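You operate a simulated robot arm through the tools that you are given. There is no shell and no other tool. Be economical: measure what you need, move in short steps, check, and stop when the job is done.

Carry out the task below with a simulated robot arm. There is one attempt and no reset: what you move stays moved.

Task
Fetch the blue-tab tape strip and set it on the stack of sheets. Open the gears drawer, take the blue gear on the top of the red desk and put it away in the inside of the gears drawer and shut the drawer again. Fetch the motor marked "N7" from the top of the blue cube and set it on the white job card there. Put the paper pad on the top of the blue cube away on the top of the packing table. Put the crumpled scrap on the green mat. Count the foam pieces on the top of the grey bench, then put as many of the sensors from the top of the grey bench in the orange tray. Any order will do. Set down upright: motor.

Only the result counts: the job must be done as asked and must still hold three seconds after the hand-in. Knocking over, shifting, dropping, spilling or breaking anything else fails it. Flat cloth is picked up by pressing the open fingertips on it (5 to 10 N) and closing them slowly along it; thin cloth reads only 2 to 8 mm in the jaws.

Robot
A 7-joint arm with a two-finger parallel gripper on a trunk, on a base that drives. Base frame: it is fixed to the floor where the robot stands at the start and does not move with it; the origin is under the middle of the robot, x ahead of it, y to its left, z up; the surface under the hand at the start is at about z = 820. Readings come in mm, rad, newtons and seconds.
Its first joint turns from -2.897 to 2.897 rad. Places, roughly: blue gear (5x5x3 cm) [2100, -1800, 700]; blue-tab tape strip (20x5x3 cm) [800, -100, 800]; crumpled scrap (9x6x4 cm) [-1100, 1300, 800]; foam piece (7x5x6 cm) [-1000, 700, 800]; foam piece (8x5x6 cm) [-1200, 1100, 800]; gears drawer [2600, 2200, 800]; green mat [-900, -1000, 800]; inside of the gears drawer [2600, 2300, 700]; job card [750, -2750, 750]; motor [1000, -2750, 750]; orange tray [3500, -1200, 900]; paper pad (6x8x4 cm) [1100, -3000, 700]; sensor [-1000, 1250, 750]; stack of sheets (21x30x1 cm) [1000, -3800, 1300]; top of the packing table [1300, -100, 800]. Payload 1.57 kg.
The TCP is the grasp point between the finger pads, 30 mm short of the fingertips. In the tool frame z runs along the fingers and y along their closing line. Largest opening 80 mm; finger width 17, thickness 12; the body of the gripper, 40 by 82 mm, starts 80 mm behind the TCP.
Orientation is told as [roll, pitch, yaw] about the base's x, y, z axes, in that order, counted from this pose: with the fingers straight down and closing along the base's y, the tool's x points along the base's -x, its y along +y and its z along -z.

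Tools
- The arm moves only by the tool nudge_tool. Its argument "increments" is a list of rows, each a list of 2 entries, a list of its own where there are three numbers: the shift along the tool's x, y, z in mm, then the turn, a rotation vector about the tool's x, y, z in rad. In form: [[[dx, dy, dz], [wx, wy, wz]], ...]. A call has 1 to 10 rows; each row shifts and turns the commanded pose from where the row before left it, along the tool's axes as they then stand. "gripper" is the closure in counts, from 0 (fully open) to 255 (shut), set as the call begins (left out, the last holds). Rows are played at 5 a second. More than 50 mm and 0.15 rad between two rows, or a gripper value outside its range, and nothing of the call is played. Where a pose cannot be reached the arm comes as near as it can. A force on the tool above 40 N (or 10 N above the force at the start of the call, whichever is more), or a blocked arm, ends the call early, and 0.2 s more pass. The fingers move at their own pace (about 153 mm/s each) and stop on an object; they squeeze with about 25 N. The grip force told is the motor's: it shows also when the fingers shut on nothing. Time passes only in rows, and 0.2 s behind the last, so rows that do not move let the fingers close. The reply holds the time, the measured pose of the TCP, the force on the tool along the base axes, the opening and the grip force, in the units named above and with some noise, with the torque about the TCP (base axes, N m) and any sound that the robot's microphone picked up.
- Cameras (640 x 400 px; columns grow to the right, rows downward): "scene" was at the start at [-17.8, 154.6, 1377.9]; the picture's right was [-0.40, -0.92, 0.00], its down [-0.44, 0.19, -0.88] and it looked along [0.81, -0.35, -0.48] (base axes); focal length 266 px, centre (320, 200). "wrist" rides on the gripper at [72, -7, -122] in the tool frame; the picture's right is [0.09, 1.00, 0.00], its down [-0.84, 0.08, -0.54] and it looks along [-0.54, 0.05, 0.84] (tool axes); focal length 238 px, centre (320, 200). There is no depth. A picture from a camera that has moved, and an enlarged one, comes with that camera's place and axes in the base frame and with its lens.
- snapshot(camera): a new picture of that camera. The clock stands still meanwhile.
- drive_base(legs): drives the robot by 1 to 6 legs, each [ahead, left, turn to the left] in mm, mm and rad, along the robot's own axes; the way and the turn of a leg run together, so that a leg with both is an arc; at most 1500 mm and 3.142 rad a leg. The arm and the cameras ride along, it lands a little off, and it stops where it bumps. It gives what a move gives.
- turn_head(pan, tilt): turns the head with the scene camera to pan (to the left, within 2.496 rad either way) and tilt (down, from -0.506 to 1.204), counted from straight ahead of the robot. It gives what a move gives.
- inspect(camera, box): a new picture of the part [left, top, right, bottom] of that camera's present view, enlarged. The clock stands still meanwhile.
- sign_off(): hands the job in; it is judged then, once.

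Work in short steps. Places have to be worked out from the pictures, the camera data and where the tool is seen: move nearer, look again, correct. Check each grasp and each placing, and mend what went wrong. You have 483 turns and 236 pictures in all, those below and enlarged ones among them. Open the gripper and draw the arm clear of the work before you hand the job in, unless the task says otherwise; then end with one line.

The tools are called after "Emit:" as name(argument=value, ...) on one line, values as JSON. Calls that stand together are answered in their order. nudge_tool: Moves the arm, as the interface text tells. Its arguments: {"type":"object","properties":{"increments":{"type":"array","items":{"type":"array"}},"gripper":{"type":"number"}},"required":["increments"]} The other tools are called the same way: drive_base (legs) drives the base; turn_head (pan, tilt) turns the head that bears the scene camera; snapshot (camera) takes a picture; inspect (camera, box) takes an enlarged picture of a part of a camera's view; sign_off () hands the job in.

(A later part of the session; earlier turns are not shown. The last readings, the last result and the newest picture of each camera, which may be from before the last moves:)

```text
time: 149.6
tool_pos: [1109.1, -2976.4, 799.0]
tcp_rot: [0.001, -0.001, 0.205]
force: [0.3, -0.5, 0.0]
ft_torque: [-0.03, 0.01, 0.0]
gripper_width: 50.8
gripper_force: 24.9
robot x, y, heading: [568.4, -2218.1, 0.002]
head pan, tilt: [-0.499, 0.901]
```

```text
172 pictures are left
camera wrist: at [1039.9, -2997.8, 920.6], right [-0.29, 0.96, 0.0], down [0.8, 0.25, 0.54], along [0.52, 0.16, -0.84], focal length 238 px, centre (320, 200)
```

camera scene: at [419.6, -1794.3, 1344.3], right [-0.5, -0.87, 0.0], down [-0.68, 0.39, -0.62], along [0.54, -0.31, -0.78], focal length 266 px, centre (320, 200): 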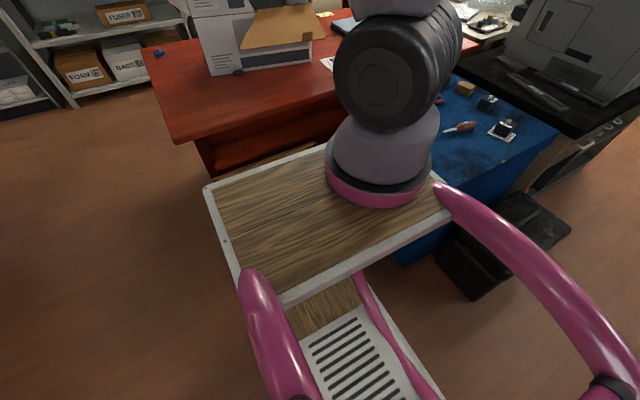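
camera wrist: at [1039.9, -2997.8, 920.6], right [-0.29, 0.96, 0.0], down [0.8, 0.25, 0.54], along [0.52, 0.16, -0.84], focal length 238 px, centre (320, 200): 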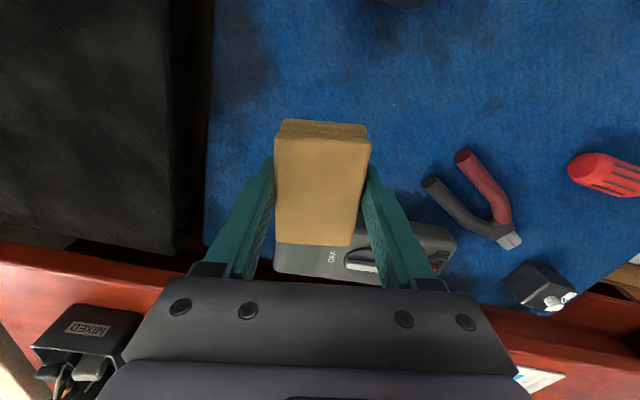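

Pad held (50.8 mm); cube top is at z≈670. Raising and swinging back to the front of the robot.

Emit:
nudge_tool(increments=[[[0, 0, -49], [0, 0, 0]], [[0, 0, -49], [0, 0, 0]], [[0, 0, -49], [0, 0, 0]], [[0, 0, -49], [0, 0, 0]], [[0, 0, -49], [0, 0, 0]], [[0, 0, -49], [0, 0, 0]], [[0, 0, -49], [0, 0, 0]], [[0, 0, -49], [0, 0, 0]], [[0, 0, -49], [0, 0, 0]], [[0, 0, -49], [0, 0, 0]]])

Emit:
nudge_tool(increments=[[[-42, 24.6, -8], [0, 0, 0]], [[-42, 24.6, -8], [0, 0, 0]], [[-42, 24.6, -8], [0, 0, 0]], [[-42, 24.6, -8], [0, 0, 0]], [[-42, 24.6, -8], [0, 0, 0]], [[-42, 24.6, -8], [0, 0, 0]], [[-42, 24.6, -8], [0, 0, 0]]])

Emit:
nudge_tool(increments=[[[-16.5, 42, 0], [0, 0, 0]], [[-16.5, 42, 0], [0, 0, 0]], [[-16.5, 42, 0], [0, 0, 0]], [[-16.5, 42, 0], [0, 0, 0]], [[-10, 44, 0], [0, 0, 0]], [[0, 46, 0], [0, 0, 0]], [[0, 46, 0], [0, 0, 0]], [[20, 44, 0], [0, 0, 0]], [[30, 38, 0], [0, 0, 0]], [[30, 38, 0], [0, 0, 0]]])

Emit:
drive_base(legs=[[0, 60, 0], [-600, 100, 0]])

```text
time: 151.8
tool_pos: [1111.2, -2978.6, 1287.0]
tcp_rot: [-0.001, 0.0, 0.203]
force: [-0.5, 0.2, 0.5]
ft_torque: [0.0, 0.01, 0.01]
gripper_width: 50.8
gripper_force: 25.2
robot x, y, heading: [566.9, -2218.0, -0.0]
head pan, tilt: [-0.499, 0.901]
```

```text
time: 153.4
tool_pos: [1358.8, -2755.9, 1348.8]
tcp_rot: [0.0, 0.0, 0.201]
force: [-1.0, -1.1, 1.3]
ft_torque: [0.04, -0.07, 0.0]
gripper_width: 50.6
gripper_force: 24.9
robot x, y, heading: [568.3, -2219.5, 0.002]
head pan, tilt: [-0.499, 0.901]
```

```text
time: 155.6
tool_pos: [1272.3, -2340.0, 1341.3]
tcp_rot: [-0.001, 0.0, 0.204]
force: [0.5, -0.5, -0.6]
ft_torque: [0.03, 0.04, 0.0]
gripper_width: 50.9
gripper_force: 24.9
robot x, y, heading: [568.8, -2217.9, -0.003]
head pan, tilt: [-0.499, 0.901]
```

```text
time: 159.6
tool_pos: [665.6, -2184.6, 1342.3]
tcp_rot: [0.001, 0.0, 0.191]
force: [1.1, 0.5, -0.2]
ft_torque: [0.0, -0.03, -0.02]
gripper_width: 50.6
gripper_force: 24.9
robot x, y, heading: [-38.0, -2053.9, -0.014]
head pan, tilt: [-0.499, 0.901]
```

Now drive toward the packing table's right side and look for a free spot.

Emit:
drive_base(legs=[[0, 1100, 0.014], [500, 0, 0]])

Emit:
turn_head(pan=0.75, tilt=0.4)

Emit:
snapshot(camera="scene")

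```text
time: 167.6
tool_pos: [1158.2, -1074.3, 1342.8]
tcp_rot: [-0.001, 0.0, 0.233]
force: [0.1, -0.5, 0.4]
ft_torque: [-0.01, -0.01, -0.02]
gripper_width: 50.8
gripper_force: 24.8
robot x, y, heading: [450.8, -973.5, 0.025]
head pan, tilt: [-0.499, 0.901]
```

```text
time: 169.0
tool_pos: [1156.5, -1073.7, 1343.0]
tcp_rot: [0.0, 0.0, 0.231]
force: [-0.3, 0.0, -0.6]
ft_torque: [0.0, 0.0, 0.02]
gripper_width: 50.3
gripper_force: 25.4
robot x, y, heading: [450.5, -971.9, 0.032]
head pan, tilt: [0.75, 0.4]
```

```text
171 pictures are left
camera scene: at [410.3, -721.5, 1387.3], right [0.7, -0.71, 0.0], down [-0.28, -0.27, -0.92], along [0.66, 0.65, -0.39], focal length 266 px, centre (320, 200)
```

scene: 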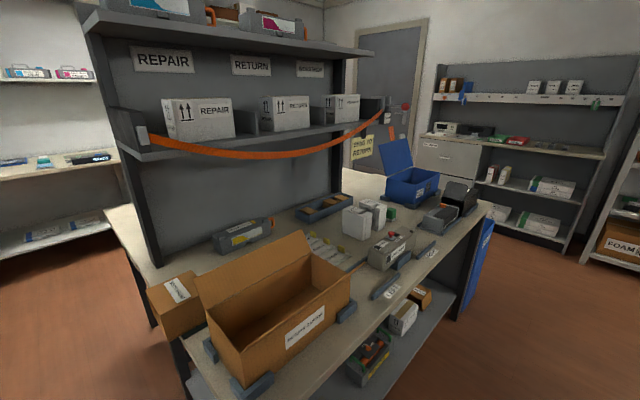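

Emit:
inspect(camera="scene", box=[260, 160, 500, 320])

```text
2.50 times, centred on (380, 240) of scene
camera zoom: at [410.3, -721.5, 1387.3], right [0.7, -0.71, 0.0], down [-0.28, -0.27, -0.92], along [0.66, 0.65, -0.39], focal length 666 px, centre (170, 100)
```

zoom: 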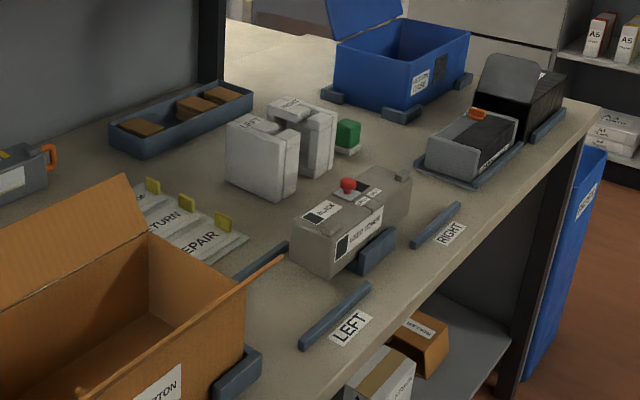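

There seem to be free spots around (1120,-225) and (1220,-10). I drive to face the table from its right side and look from above.

Emit:
drive_base(legs=[[610, 0, -0.03], [0, 0, 1.571]])

Emit:
snapshot(camera="wrist")

```text
time: 176.4
tool_pos: [1177.7, -264.4, 1343.1]
tcp_rot: [0.0, -0.001, 1.79]
force: [-0.2, 0.6, 0.0]
ft_torque: [0.05, 0.01, -0.01]
gripper_width: 50.4
gripper_force: 25.0
robot x, y, heading: [1068.4, -968.8, 1.587]
head pan, tilt: [0.75, 0.4]
```

```text
169 pictures are left
camera wrist: at [1200.1, -333.3, 1464.2], right [-0.95, -0.31, 0.0], down [-0.26, 0.8, 0.54], along [-0.17, 0.52, -0.84], focal length 238 px, centre (320, 200)
```

wrist: 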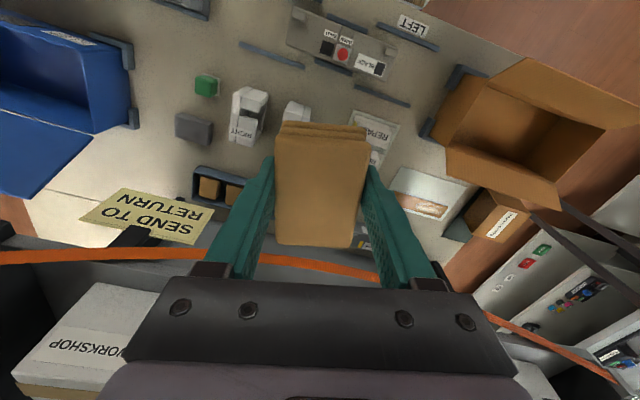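

A free area shows around (1540,-205), between the blue bin and the green cube. I strafe right 400 mm and look.

Emit:
drive_base(legs=[[0, -380, -0.016]])

Emit:
turn_head(pan=-0.1, tilt=0.6)

Emit:
snapshot(camera="wrist")

Emit:
snapshot(camera="scene")

```text
time: 178.8
tool_pos: [1559.6, -262.5, 1342.8]
tcp_rot: [0.001, 0.0, 1.778]
force: [-0.4, -0.3, 0.4]
ft_torque: [-0.01, 0.04, 0.0]
gripper_width: 50.9
gripper_force: 25.2
robot x, y, heading: [1437.7, -971.1, 1.568]
head pan, tilt: [0.75, 0.4]
```

```text
time: 179.9
tool_pos: [1560.1, -264.6, 1342.3]
tcp_rot: [-0.001, 0.001, 1.776]
force: [-0.4, 0.7, -0.7]
ft_torque: [0.02, 0.01, -0.03]
gripper_width: 50.6
gripper_force: 25.3
robot x, y, heading: [1439.8, -968.2, 1.572]
head pan, tilt: [-0.099, 0.6]
```

```text
168 pictures are left
camera wrist: at [1581.8, -331.6, 1464.2], right [-0.96, -0.29, 0.0], down [-0.25, 0.8, 0.54], along [-0.16, 0.52, -0.84], focal length 238 px, centre (320, 200)
```

wrist: 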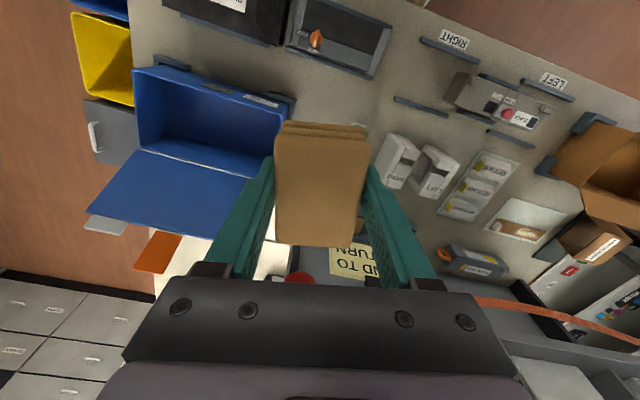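

```text
167 pictures are left
camera scene: at [1259.1, -978.6, 1369.1], right [1.0, -0.1, 0.0], down [-0.05, -0.56, -0.83], along [0.08, 0.82, -0.56], focal length 266 px, centre (320, 200)
```

scene: 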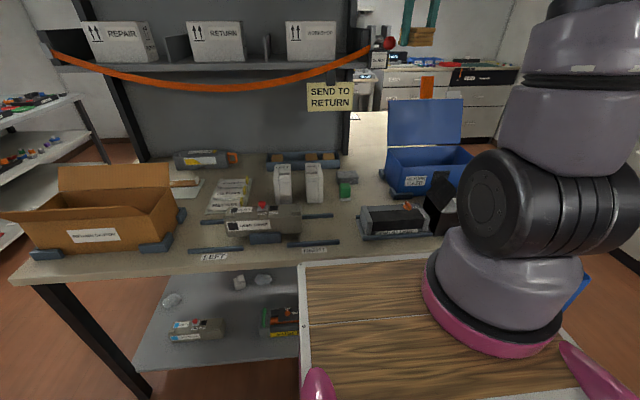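

Free region x 1470–1600, y -220..-50. I aim for (1535,-150): align yaw, descend to z≈1000 and look.

Emit:
nudge_tool(increments=[[[0, 0, 45], [0, 0, 0.1]], [[0, 0, 45], [0, 0, 0.1]], [[0, 0, 45], [0, 0, 0]], [[0, 0, 45], [0, 0, 0]], [[0, 5, 45], [0, 0, 0]], [[0, 5, 45], [0, 0, 0]], [[-20, 5, 40], [0, 0, 0]], [[-45, 5, 15], [0, 0, 0]], [[-45, 5, 0], [0, 0, 0]]])

Emit:
snapshot(camera="wrist")

Emit:
snapshot(camera="scene")

```text
time: 181.9
tool_pos: [1534.2, -153.7, 1017.3]
tcp_rot: [0.0, 0.001, 1.577]
force: [0.2, -0.3, -0.1]
ft_torque: [0.02, 0.0, 0.0]
gripper_width: 50.9
gripper_force: 25.0
robot x, y, heading: [1439.8, -967.7, 1.572]
head pan, tilt: [-0.099, 0.6]
```

```text
166 pictures are left
camera wrist: at [1540.7, -224.6, 1139.0], right [-1.0, -0.1, 0.0], down [-0.08, 0.84, 0.54], along [-0.05, 0.54, -0.84], focal length 238 px, centre (320, 200)
```

wrist: 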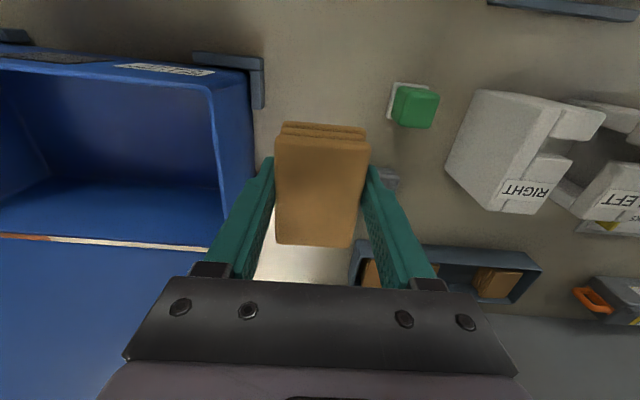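

```text
165 pictures are left
camera scene: at [1259.2, -979.2, 1369.1], right [1.0, -0.1, 0.0], down [-0.05, -0.56, -0.83], along [0.08, 0.82, -0.56], focal length 266 px, centre (320, 200)
```

scene: 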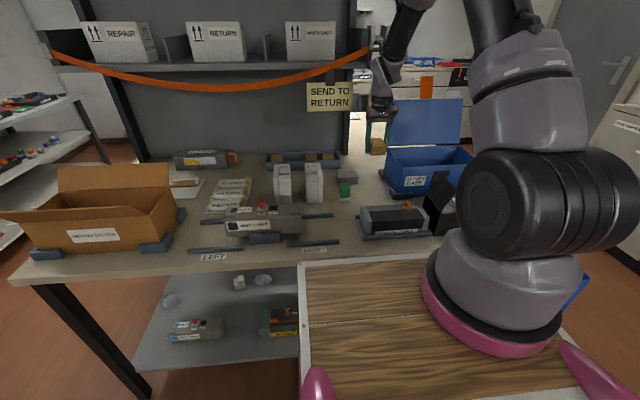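

I shift 12 mm away from the bin and lower to the table.

Emit:
nudge_tool(increments=[[[0, 12, 40], [0, 0, 0]], [[0, 0, 45], [0, 0, 0]], [[0, 0, 45], [0, 0, 0]], [[0, 0, 25], [0, 0, 0]], [[0, 0, 5], [0, 0, 0]]])

Emit:
snapshot(camera="wrist")

```text
time: 183.2
tool_pos: [1524.0, -152.8, 855.9]
tcp_rot: [0.0, -0.001, 1.577]
force: [0.5, 0.3, 0.6]
ft_torque: [0.0, -0.02, -0.02]
gripper_width: 50.7
gripper_force: 24.6
robot x, y, heading: [1444.2, -964.5, 1.572]
head pan, tilt: [-0.099, 0.6]
```

```text
164 pictures are left
camera wrist: at [1530.5, -223.4, 976.9], right [-1.0, -0.1, 0.0], down [-0.08, 0.84, 0.54], along [-0.05, 0.54, -0.84], focal length 238 px, centre (320, 200)
```

wrist: 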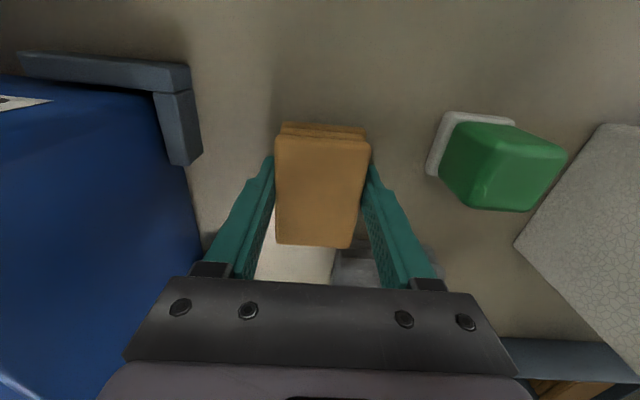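

Nearly at the table with clear space. Feeling for contact.

Emit:
nudge_tool(increments=[[[0, 0, 2], [0, 0, 0]], [[0, 0, 2], [0, 0, 0]]])

```text
time: 183.8
tool_pos: [1523.0, -154.1, 852.7]
tcp_rot: [0.001, 0.0, 1.578]
force: [-0.5, 0.2, 0.1]
ft_torque: [-0.03, -0.03, -0.04]
gripper_width: 50.5
gripper_force: 25.2
robot x, y, heading: [1440.3, -964.9, 1.576]
head pan, tilt: [-0.099, 0.6]
```

Emit:
nudge_tool(increments=[[[0, 0, 1.5], [0, 0, 0]], [[0, 0, 1.5], [0, 0, 0]]])

```text
time: 184.3
tool_pos: [1522.2, -152.7, 849.3]
tcp_rot: [-0.001, 0.0, 1.579]
force: [-0.1, -0.1, 0.5]
ft_torque: [-0.03, 0.02, 0.01]
gripper_width: 50.9
gripper_force: 25.2
robot x, y, heading: [1443.4, -968.7, 1.575]
head pan, tilt: [-0.099, 0.6]
```

Emit:
nudge_tool(increments=[[[0, 0, 1], [0, 0, 0]], [[0, 0, 1], [0, 0, 0]]])

```text
time: 184.9
tool_pos: [1523.4, -153.0, 849.5]
tcp_rot: [-0.003, -0.001, 1.577]
force: [1.7, -3.4, 16.8]
ft_torque: [-0.28, 0.45, 0.22]
gripper_width: 50.7
gripper_force: 24.9
robot x, y, heading: [1442.3, -967.1, 1.574]
head pan, tilt: [-0.099, 0.6]
```

Contact. Releasing, rising straight up and then back.

Emit:
nudge_tool(increments=[[[0, 0, -1], [0, 0, 0]], [[0, 0, 0], [0, 0, 0]], [[0, 0, -30], [0, 0, 0]], [[0, 0, -45], [0, 0, 0]], [[0, 0, -45], [0, 0, 0]], [[10, 0, -45], [0, 0, 0]]], gripper=50)

Emit:
snapshot(camera="wrist")

```text
time: 186.3
tool_pos: [1523.0, -163.1, 1015.3]
tcp_rot: [0.001, 0.001, 1.575]
force: [-0.4, 0.3, -0.8]
ft_torque: [-0.01, 0.02, 0.0]
gripper_width: 64.0
gripper_force: 0.1
robot x, y, heading: [1440.1, -965.2, 1.571]
head pan, tilt: [-0.099, 0.6]
```

```text
163 pictures are left
camera wrist: at [1530.4, -234.2, 1136.6], right [-1.0, -0.1, 0.0], down [-0.08, 0.84, 0.54], along [-0.05, 0.54, -0.84], focal length 238 px, centre (320, 200)
```

wrist: 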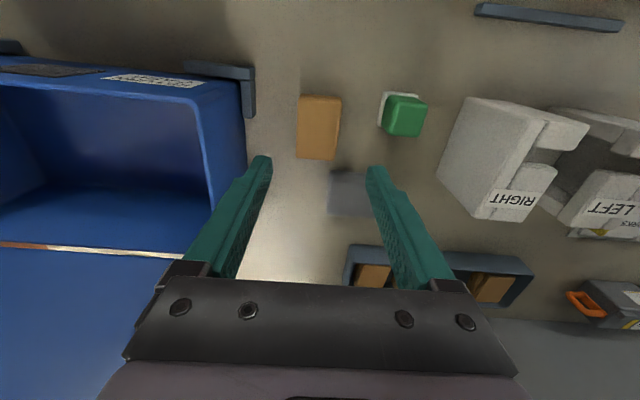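

The pad is on the table. I tuck the arm, then look east/north for the way to the gears drawer.

Emit:
nudge_tool(increments=[[[40, 0, -25], [0, 0, 0]], [[40, 0, -25], [0, 0, 0]], [[20, 0, -40], [0, 0, 0]], [[0, 0, -40], [0, 0, 0]], [[0, 0, -40], [0, 0, 0]]], gripper=0)

Emit:
turn_head(pan=-0.7, tilt=0.25)

Emit:
snapshot(camera="scene")

Emit:
turn_head(pan=-2.0, tilt=0.25)

Emit:
snapshot(camera="scene")

```text
time: 187.6
tool_pos: [1525.3, -258.7, 1186.8]
tcp_rot: [0.001, 0.001, 1.577]
force: [0.2, -0.3, -0.2]
ft_torque: [-0.03, 0.0, -0.05]
gripper_width: 79.9
gripper_force: 0.2
robot x, y, heading: [1441.5, -967.5, 1.569]
head pan, tilt: [-0.099, 0.6]
```

```text
time: 188.6
tool_pos: [1525.0, -259.5, 1186.3]
tcp_rot: [0.0, -0.001, 1.578]
force: [-0.2, -0.4, -0.4]
ft_torque: [0.0, -0.01, 0.0]
gripper_width: 79.9
gripper_force: 0.0
robot x, y, heading: [1437.0, -968.4, 1.571]
head pan, tilt: [-0.7, 0.25]
```

```text
162 pictures are left
camera scene: at [1310.5, -995.0, 1401.3], right [0.77, -0.64, 0.0], down [-0.16, -0.19, -0.97], along [0.62, 0.74, -0.25], focal length 266 px, centre (320, 200)
```

scene: 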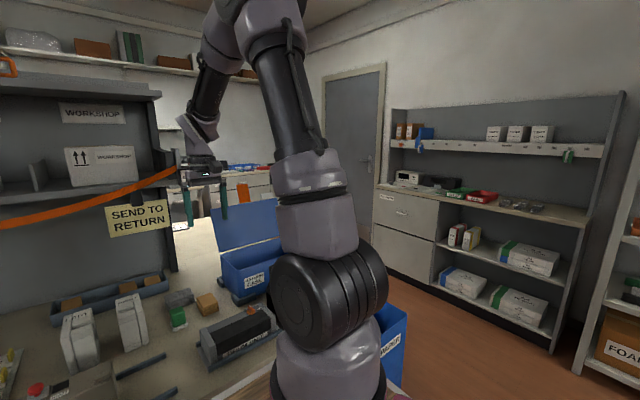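

```text
time: 190.0
tool_pos: [1523.9, -259.3, 1185.5]
tcp_rot: [-0.001, 0.001, 1.577]
force: [-0.1, -0.2, -0.5]
ft_torque: [-0.01, -0.04, -0.01]
gripper_width: 80.3
gripper_force: 0.0
robot x, y, heading: [1435.5, -968.6, 1.573]
head pan, tilt: [-2.0, 0.25]
```

```text
161 pictures are left
camera scene: at [1335.6, -1105.2, 1401.3], right [-0.41, -0.91, 0.0], down [-0.22, 0.1, -0.97], along [0.88, -0.4, -0.25], focal length 266 px, centre (320, 200)
```

scene: 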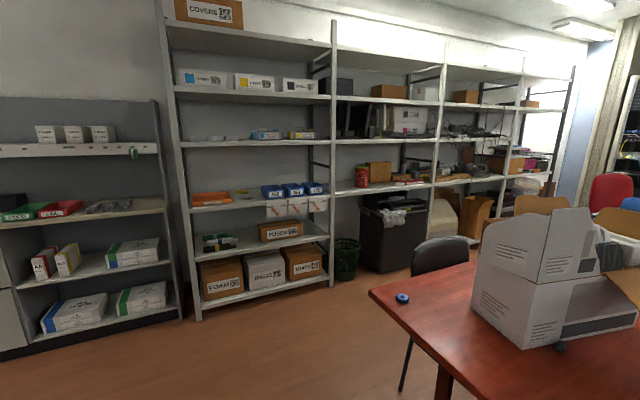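

Seen: gear near (2055,-1800) on the desk, orange tray at about (3526,-1160) on the shelf. I drive east and then north toward the gears drawer.

Emit:
drive_base(legs=[[0, -1000, 0], [1300, 0, 0]])

Emit:
turn_head(pan=0.2, tilt=0.4)

Emit:
snapshot(camera="scene")

```text
time: 196.5
tool_pos: [2492.5, -144.1, 1185.2]
tcp_rot: [0.001, 0.004, 1.6]
force: [-0.6, 0.3, -1.2]
ft_torque: [-0.01, -0.05, 0.0]
gripper_width: 79.7
gripper_force: 0.1
robot x, y, heading: [2425.3, -853.2, 1.596]
head pan, tilt: [-2.0, 0.25]
stopped in leg 2: the robot was blocked; the commanded pose is now the measured one
```

```text
time: 198.6
tool_pos: [2492.6, -144.6, 1184.9]
tcp_rot: [0.0, 0.005, 1.601]
force: [-0.5, -0.8, 0.9]
ft_torque: [0.02, 0.0, -0.02]
gripper_width: 79.7
gripper_force: 0.1
robot x, y, heading: [2422.5, -853.9, 1.593]
head pan, tilt: [0.201, 0.4]
```

```text
160 pictures are left
camera scene: at [2217.0, -866.8, 1387.3], right [0.97, 0.22, 0.0], down [0.09, -0.38, -0.92], along [-0.21, 0.9, -0.39], focal length 266 px, centre (320, 200)
```

scene: 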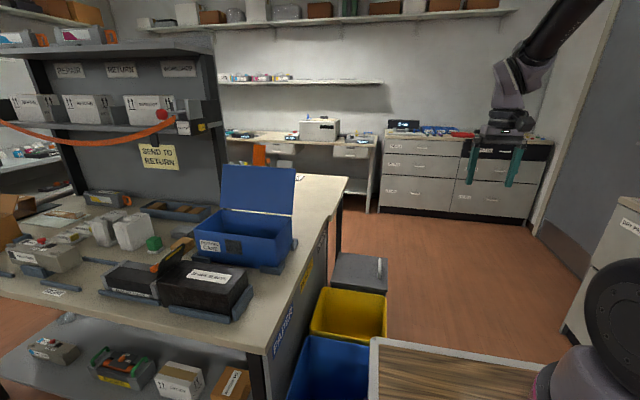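

The base touched the floor bins' side; I back off, move further right and go on.

Emit:
drive_base(legs=[[-60, 0, -0.025], [0, -320, 0], [1400, 0, 0]])

Emit:
snapshot(camera="scene")

```text
time: 207.9
tool_pos: [2861.0, 1191.4, 1185.1]
tcp_rot: [-0.001, 0.004, 1.56]
force: [-0.1, -0.1, -1.1]
ft_torque: [0.0, -0.02, 0.02]
gripper_width: 79.9
gripper_force: 0.1
robot x, y, heading: [2765.7, 485.9, 1.561]
head pan, tilt: [0.201, 0.4]
```

```text
159 pictures are left
camera scene: at [2555.6, 481.5, 1387.3], right [0.98, 0.18, 0.0], down [0.07, -0.38, -0.92], along [-0.17, 0.91, -0.39], focal length 266 px, centre (320, 200)
```

scene: 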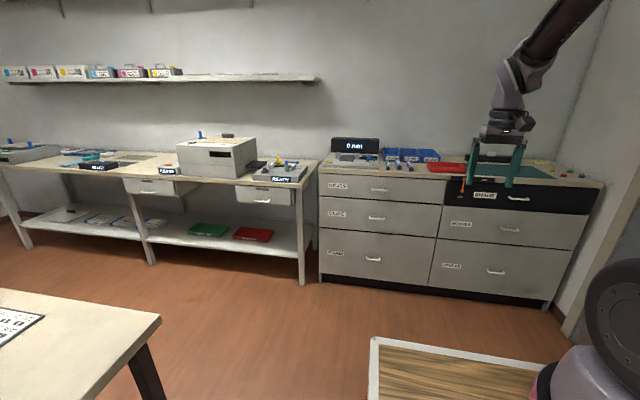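

Emit:
inspect(camera="scene", box=[300, 130, 620, 310])

```text
2.00 times, centred on (460, 220) of scene
camera zoom: at [2555.6, 481.5, 1387.3], right [0.98, 0.18, 0.0], down [0.07, -0.38, -0.92], along [-0.17, 0.91, -0.39], focal length 533 px, centre (40, 160)
```

zoom: 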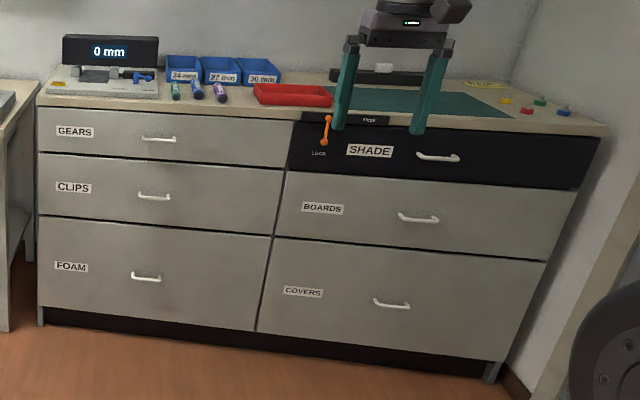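

The GEARS drawer's handle is near (2628,2080,800). I drive up so the arm axis is in line with it.

Emit:
drive_base(legs=[[700, 225, 0.01]])

Emit:
turn_head(pan=-0.1, tilt=0.6)

Emit:
snapshot(camera="scene")

Emit:
snapshot(camera="wrist")

```text
time: 211.9
tool_pos: [2646.0, 1900.5, 1185.5]
tcp_rot: [0.001, 0.003, 1.562]
force: [-0.6, 0.3, -1.0]
ft_torque: [0.0, -0.01, -0.02]
gripper_width: 80.0
gripper_force: 0.0
robot x, y, heading: [2550.5, 1195.1, 1.559]
head pan, tilt: [0.201, 0.4]
```

```text
time: 212.7
tool_pos: [2644.7, 1899.9, 1185.0]
tcp_rot: [0.0, 0.004, 1.562]
force: [-0.2, -0.1, 1.0]
ft_torque: [0.03, -0.01, -0.01]
gripper_width: 80.0
gripper_force: 0.1
robot x, y, heading: [2549.0, 1199.7, 1.558]
head pan, tilt: [-0.099, 0.6]
```

```text
157 pictures are left
camera scene: at [2367.9, 1186.3, 1369.2], right [0.99, -0.11, 0.0], down [-0.06, -0.56, -0.83], along [0.09, 0.82, -0.56], focal length 266 px, centre (320, 200)
```

scene: 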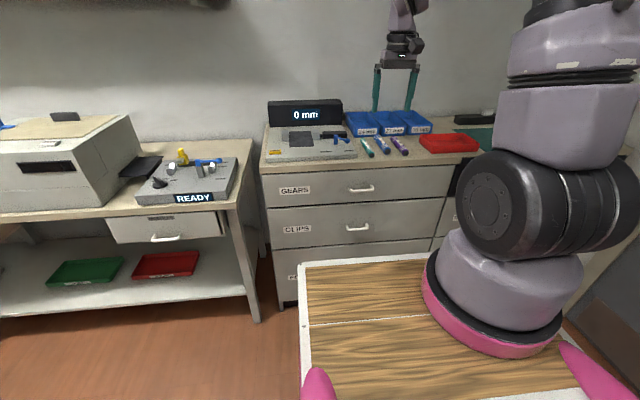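

```text
156 pictures are left
camera wrist: at [2652.3, 1829.6, 1307.1], right [-1.0, -0.08, 0.0], down [-0.07, 0.84, 0.54], along [-0.04, 0.54, -0.84], focal length 238 px, centre (320, 200)
```

wrist: 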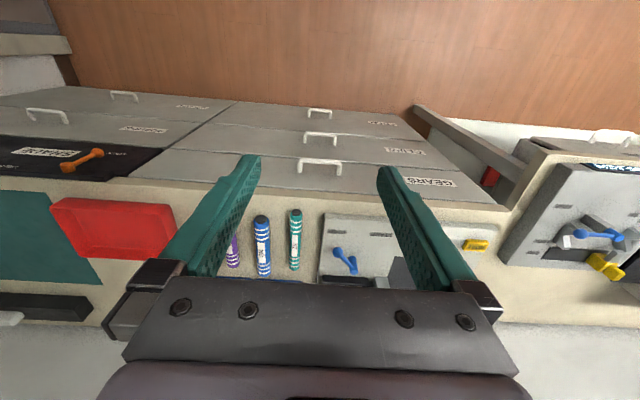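

Handle bar triangulated at (2633,2044,818). I turn the tool so the fingers close along y (front–back), then move near and look at the gap behind the bar.

Emit:
nudge_tool(increments=[[[0, 0, 0], [0, 0, 0.148]], [[0, 0, 0], [0, 0, 0.148]], [[0, 0, 0], [0, 0, 0.148]], [[0, 0, 0], [0, 0, 0.148]], [[0, 0, 0], [0, 0, 0.148]], [[0, 0, 0], [0, 0, 0.148]], [[0, 0, 0], [0, 0, 0.148]], [[0, 0, 0], [0, 0, 0.148]], [[0, 0, 0], [0, 0, 0.148]], [[0, 0, 0], [0, 0, 0.148]]])

Emit:
nudge_tool(increments=[[[0, 0, 0], [0, 0, 0.08]], [[1, 30, 35], [0, 0, 0]], [[1, 30, 35], [0, 0, 0]], [[2, 30, 35], [0, 0, 0]], [[2, 30, 35], [0, 0, 0]], [[2, 20, 40], [0, 0, 0]], [[2, 0, 45], [0, 0, 0]]])

Emit:
snapshot(camera="wrist")

```text
time: 214.9
tool_pos: [2646.3, 1900.1, 1185.1]
tcp_rot: [-0.002, 0.001, 0.078]
force: [-1.0, -0.3, -0.2]
ft_torque: [0.03, -0.02, 0.0]
gripper_width: 80.2
gripper_force: 0.1
robot x, y, heading: [2551.8, 1191.3, 1.557]
head pan, tilt: [-0.099, 0.6]
```

```text
time: 216.5
tool_pos: [2634.2, 2038.9, 960.3]
tcp_rot: [-0.001, -0.002, 0.001]
force: [1.0, -0.2, 0.1]
ft_torque: [0.0, 0.01, 0.03]
gripper_width: 80.1
gripper_force: 0.1
robot x, y, heading: [2550.8, 1192.7, 1.554]
head pan, tilt: [-0.099, 0.6]
```

```text
155 pictures are left
camera wrist: at [2564.3, 2034.1, 1082.7], right [-0.09, 1.0, 0.0], down [0.84, 0.08, 0.54], along [0.54, 0.05, -0.84], focal length 238 px, centre (320, 200)
```

wrist: 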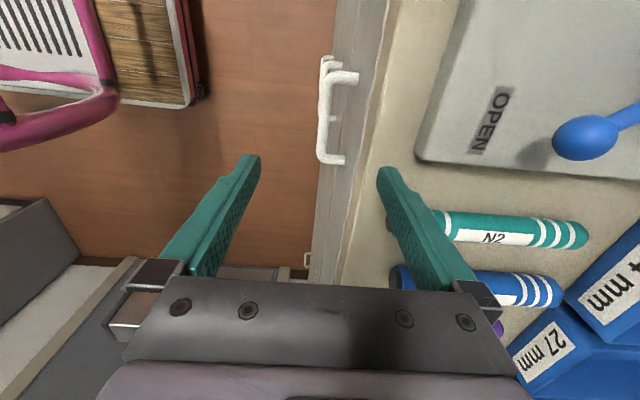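

Emit:
inspect(camera="wrist", box=[280, 40, 420, 180])

```text
2.86 times, centred on (350, 110) of wrist
camera zoom: at [2564.3, 2034.1, 1082.7], right [-0.09, 1.0, 0.0], down [0.84, 0.08, 0.54], along [0.54, 0.05, -0.84], focal length 681 px, centre (234, 457)
```

zoom: 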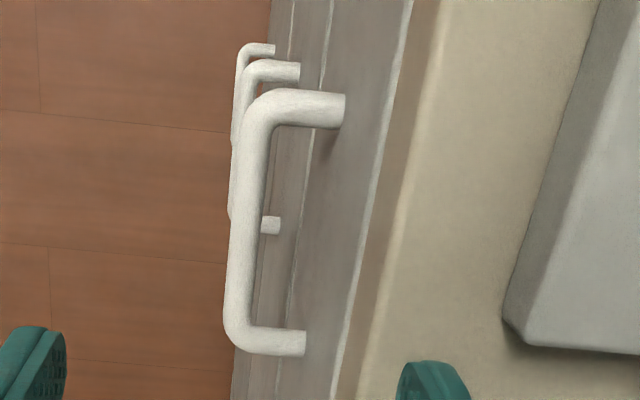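

Gap ~25 mm behind a bar at (2624,2043.5). I set the opening to ~26 mm, lower and check.

Emit:
nudge_tool(increments=[[[6, 5, 20], [0, 0, 0]], [[0, 0, 40], [0, 0, 0]], [[0, 0, 20], [0, 0, 0]]], gripper=172)

Emit:
inspect(camera="wrist", box=[240, 60, 420, 260])

```text
time: 217.3
tool_pos: [2630.6, 2044.1, 880.4]
tcp_rot: [-0.002, 0.001, 0.0]
force: [-0.5, -1.4, 0.2]
ft_torque: [0.0, -0.02, 0.02]
gripper_width: 26.3
gripper_force: 0.0
robot x, y, heading: [2550.9, 1196.1, 1.559]
head pan, tilt: [-0.099, 0.6]
```

```text
2.00 times, centred on (330, 160) of wrist
camera zoom: at [2558.6, 2038.6, 1001.6], right [-0.09, 1.0, 0.0], down [0.84, 0.08, 0.54], along [0.54, 0.05, -0.84], focal length 477 px, centre (300, 280)
```

zoom: 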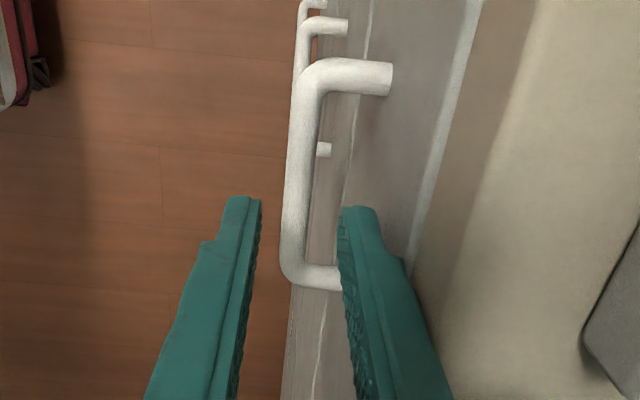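

Emit:
nudge_tool(increments=[[[0, 0, 20], [0, 0, 0]], [[0, 0, 15], [0, 0, 0]], [[0, 0, 12], [0, 0, 0]]])

Emit:
nudge_tool(increments=[[[0, 0, 0], [0, 0, 0]], [[0, 0, 0], [0, 0, 0]], [[0, 0, 0], [0, 0, 0]]], gripper=255)

Emit:
inspect(camera="wrist", box=[240, 60, 420, 260])

```text
time: 218.2
tool_pos: [2630.6, 2046.3, 839.0]
tcp_rot: [0.007, -0.001, 0.003]
force: [0.9, -8.2, 18.1]
ft_torque: [1.01, 0.36, 0.11]
gripper_width: 24.6
gripper_force: 0.1
robot x, y, heading: [2548.8, 1196.4, 1.553]
head pan, tilt: [-0.099, 0.6]
stopped in row 3: the force on the tool passed its limit at 56 N (the readings are from after the stop); the commanded pose is now the measured one
```

```text
time: 218.6
tool_pos: [2629.8, 2044.3, 840.2]
tcp_rot: [0.002, 0.001, 0.002]
force: [0.7, -15.0, 19.2]
ft_torque: [0.58, 0.44, 0.71]
gripper_width: 11.8
gripper_force: 29.6
robot x, y, heading: [2550.0, 1191.8, 1.554]
head pan, tilt: [-0.099, 0.6]
stopped in row 2: the force on the tool passed its limit at 42 N (the readings are from after the stop); the commanded pose is now the measured one
```

```text
2.00 times, centred on (330, 160) of wrist
camera zoom: at [2559.1, 2038.1, 961.5], right [-0.09, 1.0, 0.0], down [0.84, 0.08, 0.54], along [0.54, 0.05, -0.84], focal length 477 px, centre (300, 280)
```

zoom: 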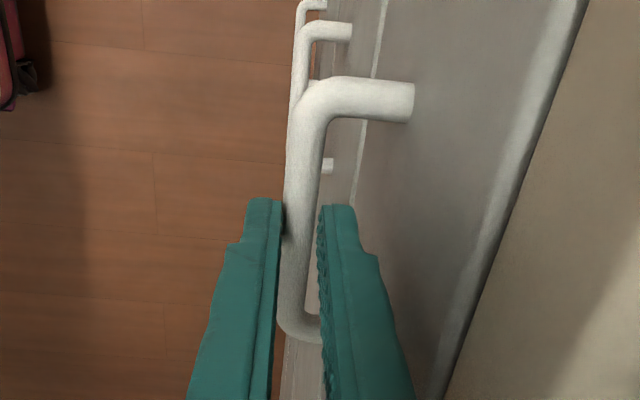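

The bar is gripped (11.8 mm). I pull gently toward -y.

Emit:
nudge_tool(increments=[[[0, -8, -1], [0, 0, 0]], [[0, -10, 0], [0, 0, 0]], [[0, -15, 0], [0, 0, 0]]])

```text
time: 219.4
tool_pos: [2629.7, 2011.2, 839.5]
tcp_rot: [0.005, -0.002, -0.001]
force: [6.6, 0.9, 24.8]
ft_torque: [-0.02, -0.16, 0.47]
gripper_width: 11.9
gripper_force: 29.3
robot x, y, heading: [2554.9, 1196.8, 1.556]
head pan, tilt: [-0.099, 0.6]
```

The drawer follows. Continue pulling.

Emit:
nudge_tool(increments=[[[0, -20, -1], [0, 0, 0]], [[0, -25, -0.5], [0, 0, 0]], [[0, -25, 0], [0, 0, 0]], [[0, -25, 0], [0, 0, 0]], [[0, -25, 0], [0, 0, 0]], [[0, -25, 0], [0, 0, 0]]])

Emit:
snapshot(camera="scene")

```text
time: 220.8
tool_pos: [2628.8, 1866.3, 839.6]
tcp_rot: [-0.002, -0.001, 0.001]
force: [-0.8, 1.4, -26.5]
ft_torque: [-0.03, 0.04, 0.52]
gripper_width: 11.9
gripper_force: 29.0
robot x, y, heading: [2548.8, 1193.1, 1.562]
head pan, tilt: [-0.099, 0.6]
```

```text
151 pictures are left
camera scene: at [2368.0, 1186.9, 1369.1], right [0.99, -0.11, 0.0], down [-0.06, -0.56, -0.82], along [0.09, 0.82, -0.57], focal length 266 px, centre (320, 200)
```

scene: 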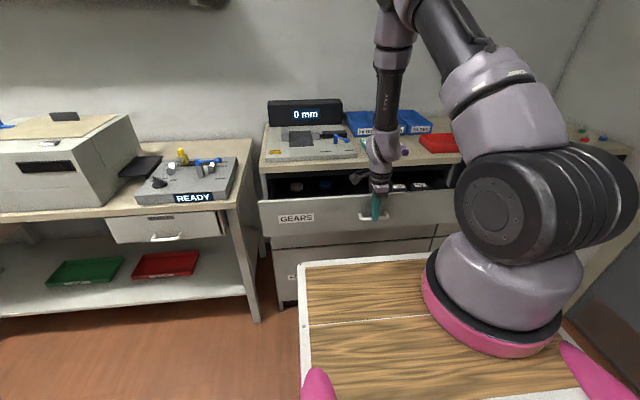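

It opens well. A bit further, ~75 mm.

Emit:
nudge_tool(increments=[[[0, -25, 1], [0, 0, 0]], [[0, -25, 0], [0, 0, 0]], [[0, -25, 0], [0, 0, 0]]])

Emit:
nudge_tool(increments=[[[0, 0, 0], [0, 0, 0]], [[0, 0, 0], [0, 0, 0]], [[0, 0, -30], [0, 0, 0]], [[0, 0, -45], [0, 0, 0]], [[0, 0, -45], [0, 0, 0]], [[0, 0, -45], [0, 0, 0]], [[0, 0, -45], [0, 0, 0]]], gripper=180)

Emit:
snapshot(camera="scene")

```text
time: 221.6
tool_pos: [2629.3, 1804.8, 845.5]
tcp_rot: [0.013, -0.002, 0.002]
force: [-0.4, 2.2, 39.3]
ft_torque: [0.04, 0.03, 0.1]
gripper_width: 0.4
gripper_force: 21.2
robot x, y, heading: [2548.9, 1194.8, 1.554]
head pan, tilt: [-0.099, 0.6]
stopped in row 3: the force on the tool passed its limit at 46 N (the readings are from after the stop); the commanded pose is now the measured one
```

```text
time: 221.9
tool_pos: [2630.3, 1804.4, 846.7]
tcp_rot: [0.011, 0.001, 0.002]
force: [-0.4, 0.9, 11.5]
ft_torque: [0.22, 0.03, 0.02]
gripper_width: 26.6
gripper_force: 1.2
robot x, y, heading: [2552.8, 1194.2, 1.558]
head pan, tilt: [-0.099, 0.6]
stopped in row 1: the force on the tool passed its limit at 86 N (the readings are from after the stop); the commanded pose is now the measured one
```

```text
150 pictures are left
camera scene: at [2367.9, 1185.8, 1369.1], right [0.99, -0.11, 0.0], down [-0.06, -0.56, -0.83], along [0.09, 0.82, -0.56], focal length 266 px, centre (320, 200)
```

scene: 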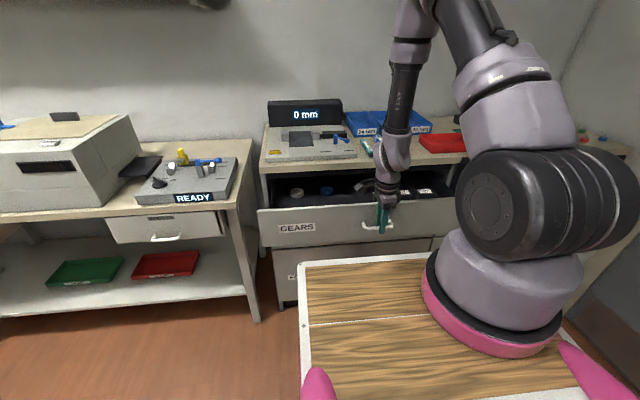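

The drawer reached its stop and the fingers slipped off; I lift clear and look.

Emit:
nudge_tool(increments=[[[0, 0, -30], [0, 0, 0]], [[0, 0, -45], [0, 0, 0]], [[0, 0, -45], [0, 0, 0]], [[0, 0, -45], [0, 0, 0]], [[0, 0, -45], [0, 0, 0]]])

Emit:
snapshot(camera="scene")

Emit:
snapshot(camera="wrist")

```text
time: 223.1
tool_pos: [2632.4, 1802.1, 1057.5]
tcp_rot: [0.008, -0.001, 0.0]
force: [-1.1, -0.3, -0.9]
ft_torque: [-0.06, -0.02, 0.0]
gripper_width: 23.5
gripper_force: 0.0
robot x, y, heading: [2551.5, 1195.2, 1.552]
head pan, tilt: [-0.099, 0.6]
```

```text
149 pictures are left
camera scene: at [2367.9, 1186.6, 1369.1], right [0.99, -0.11, 0.0], down [-0.06, -0.56, -0.82], along [0.09, 0.82, -0.57], focal length 266 px, centre (320, 200)
```

scene: 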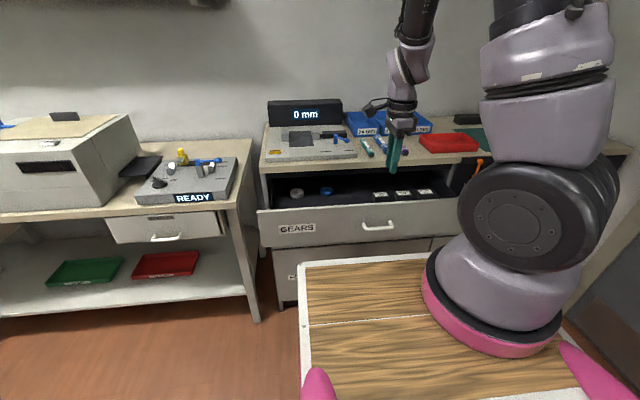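

```text
148 pictures are left
camera wrist: at [2561.0, 1795.5, 1179.6], right [-0.09, 1.0, 0.01], down [0.84, 0.07, 0.54], along [0.54, 0.06, -0.84], focal length 238 px, centre (320, 200)
```

wrist: 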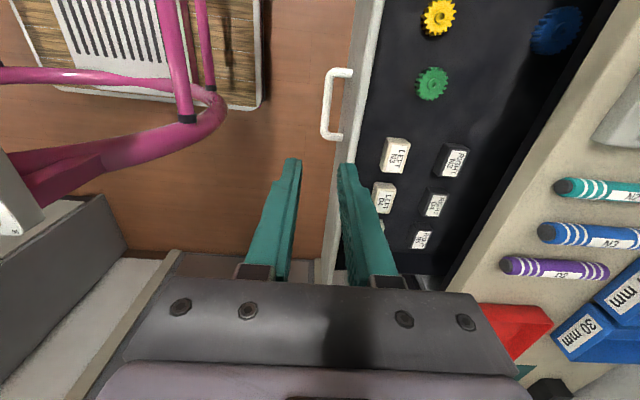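

The drawer is open; gears and blocks inside, with free room near (2640,1925). I raise the arm and drive to the red desk's corner for the gear.

Emit:
nudge_tool(increments=[[[0, 0, -45], [-0.008, 0, -0.14]], [[0, 0, -45], [0, 0, -0.14]], [[0, 0, -40], [0, 0, -0.14]], [[0, 0, 0], [0, 0, -0.14]], [[0, 0, 0], [0, 0, -0.14]], [[0, 0, 0], [0, 0, -0.14]], [[0, 0, 0], [0, 0, -0.14]], [[0, 0, 0], [0, 0, -0.14]], [[0, 0, 0], [0, 0, -0.14]], [[0, 0, 0], [0, 0, -0.14]]], gripper=0)

Emit:
drive_base(legs=[[-700, -215, 0], [-1350, 0, 0], [0, 0, 3.14]])

Emit:
turn_head(pan=0.0, tilt=0.5)

Emit:
snapshot(camera="scene")

```text
time: 225.3
tool_pos: [2630.6, 1799.0, 1187.4]
tcp_rot: [0.005, -0.016, 1.402]
force: [0.4, 0.1, -0.1]
ft_torque: [-0.02, -0.05, 0.01]
gripper_width: 80.2
gripper_force: 0.0
robot x, y, heading: [2551.9, 1194.2, 1.551]
head pan, tilt: [-0.099, 0.6]
```

```text
time: 243.1
tool_pos: [2682.0, -1437.9, 1186.7]
tcp_rot: [0.003, -0.014, -1.687]
force: [-0.6, -0.9, 0.5]
ft_torque: [0.01, -0.01, 0.01]
gripper_width: 79.9
gripper_force: 0.1
robot x, y, heading: [2728.8, -828.9, -1.527]
head pan, tilt: [-0.099, 0.6]
```

```text
time: 243.7
tool_pos: [2681.1, -1437.5, 1184.1]
tcp_rot: [0.004, -0.014, -1.685]
force: [-0.6, -0.1, -0.1]
ft_torque: [0.0, 0.02, 0.0]
gripper_width: 79.9
gripper_force: 0.0
robot x, y, heading: [2728.3, -829.4, -1.529]
head pan, tilt: [0.0, 0.499]
```

```text
147 pictures are left
camera scene: at [2916.0, -811.9, 1378.2], right [-1.0, -0.04, 0.0], down [-0.02, 0.48, -0.88], along [0.04, -0.88, -0.48], focal length 266 px, centre (320, 200)
```

scene: 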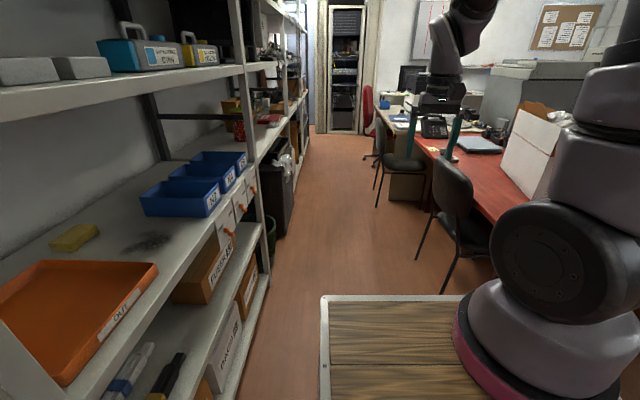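

The orange tray is visible on the shelf at left. I go ahead 180 first (floor bins), then strafe right toward the desk corner.

Emit:
drive_base(legs=[[180, 0, -0.042], [0, -600, 0]])

Emit:
turn_head(pan=-0.2, tilt=0.7)

Emit:
snapshot(camera="scene")

Emit:
snapshot(camera="wrist")

```text
time: 248.2
tool_pos: [2061.9, -1618.8, 1187.0]
tcp_rot: [0.004, -0.016, -1.727]
force: [0.1, -0.3, 0.3]
ft_torque: [-0.03, 0.02, 0.0]
gripper_width: 80.1
gripper_force: 0.1
robot x, y, heading: [2129.8, -1012.2, -1.568]
head pan, tilt: [0.0, 0.499]
```

```text
time: 249.0
tool_pos: [2061.8, -1617.5, 1185.9]
tcp_rot: [0.003, -0.018, -1.726]
force: [0.0, 0.0, 0.2]
ft_torque: [-0.03, 0.02, 0.0]
gripper_width: 80.1
gripper_force: 0.0
robot x, y, heading: [2136.9, -1014.3, -1.567]
head pan, tilt: [-0.201, 0.7]
```

```text
146 pictures are left
camera scene: at [2303.8, -995.4, 1360.5], right [-0.98, 0.2, 0.0], down [0.13, 0.63, -0.77], along [-0.15, -0.75, -0.64], focal length 266 px, centre (320, 200)
```

scene: 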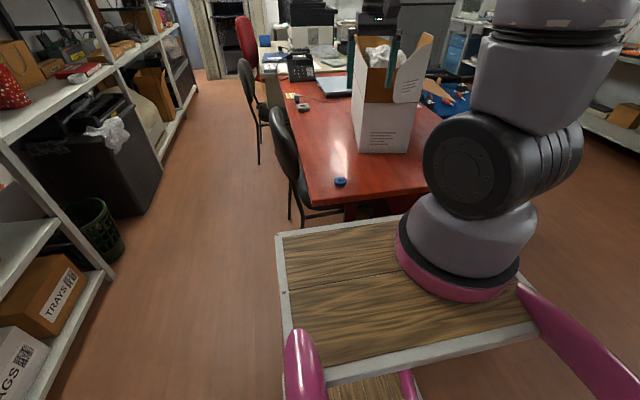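

```text
145 pictures are left
camera wrist: at [2066.7, -1543.4, 1306.7], right [1.0, -0.06, 0.0], down [-0.05, -0.83, 0.56], along [-0.03, -0.55, -0.83], focal length 238 px, centre (320, 200)
```

wrist: 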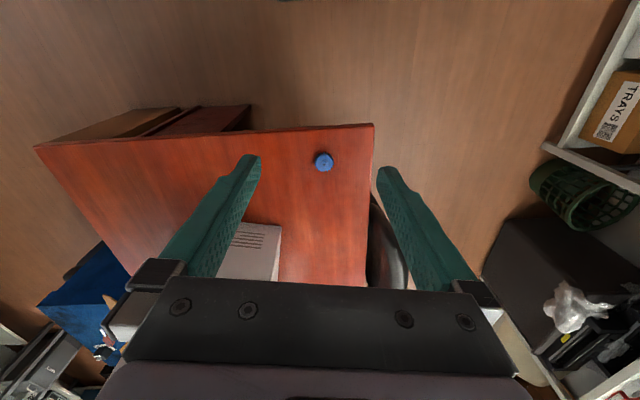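

Gear triangulated at (2063,-1790,~760). Moving above it.

Emit:
nudge_tool(increments=[[[-24, 4, 42], [0, 0.018, 0]], [[-24, 4, 42], [0, 0, 0]], [[-24, 4, 42], [0, 0, 0]], [[-24, 4, 42], [0, 0, 0]], [[-24, 4, 42], [0, 0, 0]], [[-25, 4, 42], [0, 0, 0]], [[-25, 4, 42], [0, 0, 0]]])

Emit:
snapshot(camera="wrist")

```text
time: 250.6
tool_pos: [2064.2, -1789.3, 893.4]
tcp_rot: [0.002, 0.0, -1.727]
force: [-0.4, 0.4, 0.9]
ft_torque: [-0.01, 0.05, -0.03]
gripper_width: 79.8
gripper_force: 0.1
robot x, y, heading: [2131.1, -1013.5, -1.575]
head pan, tilt: [-0.201, 0.7]
```

```text
144 pictures are left
camera wrist: at [2069.0, -1716.2, 1015.3], right [1.0, -0.06, 0.0], down [-0.06, -0.84, 0.54], along [-0.03, -0.54, -0.84], focal length 238 px, centre (320, 200)
```

wrist: 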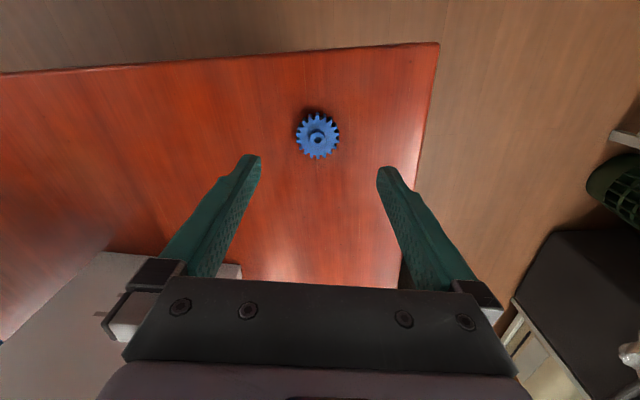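

Emit:
nudge_tool(increments=[[[-7, -1, 45], [0, 0, 0]], [[0, 0, 45], [0, 0, 0]]])

Emit:
snapshot(camera="wrist")

```text
time: 251.2
tool_pos: [2061.8, -1797.2, 803.9]
tcp_rot: [0.004, 0.0, -1.726]
force: [-0.2, -0.2, 0.8]
ft_torque: [-0.04, -0.07, 0.0]
gripper_width: 80.1
gripper_force: 0.0
robot x, y, heading: [2132.8, -1015.0, -1.571]
head pan, tilt: [-0.201, 0.7]
```

```text
143 pictures are left
camera wrist: at [2066.4, -1724.0, 925.2], right [1.0, -0.06, 0.0], down [-0.06, -0.84, 0.54], along [-0.03, -0.54, -0.84], focal length 238 px, centre (320, 200)
```

wrist: 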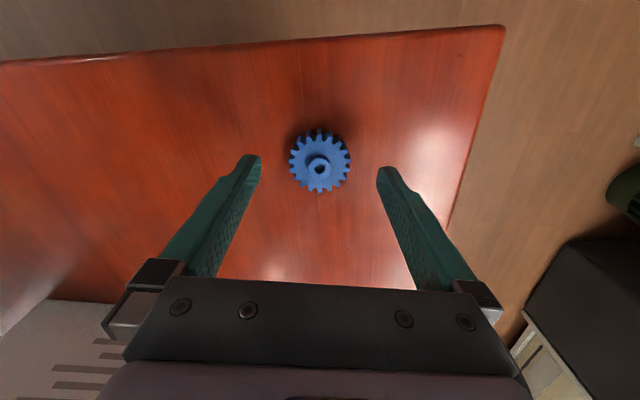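

Emit:
nudge_tool(increments=[[[-4, -1, 20], [0, 0, 0]], [[0, 0, 20], [0, 0, 0]], [[0, 0, 4], [0, 0, 0]]])

Emit:
nudge_tool(increments=[[[0, 0, 2], [0, 0, 0]], [[0, 0, 2], [0, 0, 0]]])

Emit:
snapshot(camera="wrist")

```text
time: 251.8
tool_pos: [2060.2, -1800.8, 770.2]
tcp_rot: [0.003, 0.002, -1.732]
force: [1.6, 6.7, 14.3]
ft_torque: [0.2, 0.6, -0.36]
gripper_width: 80.1
gripper_force: 0.0
robot x, y, heading: [2129.2, -1013.1, -1.568]
head pan, tilt: [-0.201, 0.7]
stopped in row 3: the force on the tool passed its limit at 180 N (the readings are from after the stop); the commanded pose is now the measured one
```

```text
time: 252.2
tool_pos: [2060.3, -1801.3, 770.0]
tcp_rot: [0.003, 0.001, -1.733]
force: [1.2, 10.0, 18.9]
ft_torque: [0.29, 0.82, -0.55]
gripper_width: 80.2
gripper_force: 0.0
robot x, y, heading: [2133.7, -1011.6, -1.571]
head pan, tilt: [-0.201, 0.7]
stopped in row 2: the force on the tool passed its limit at 46 N (the readings are from after the stop); the commanded pose is now the measured one
```

```text
142 pictures are left
camera wrist: at [2065.8, -1728.6, 891.9], right [1.0, -0.07, 0.0], down [-0.06, -0.84, 0.54], along [-0.03, -0.54, -0.84], focal length 238 px, centre (320, 200)
```

wrist: 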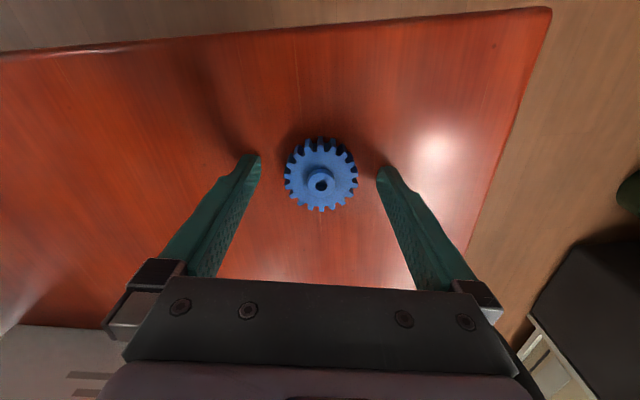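

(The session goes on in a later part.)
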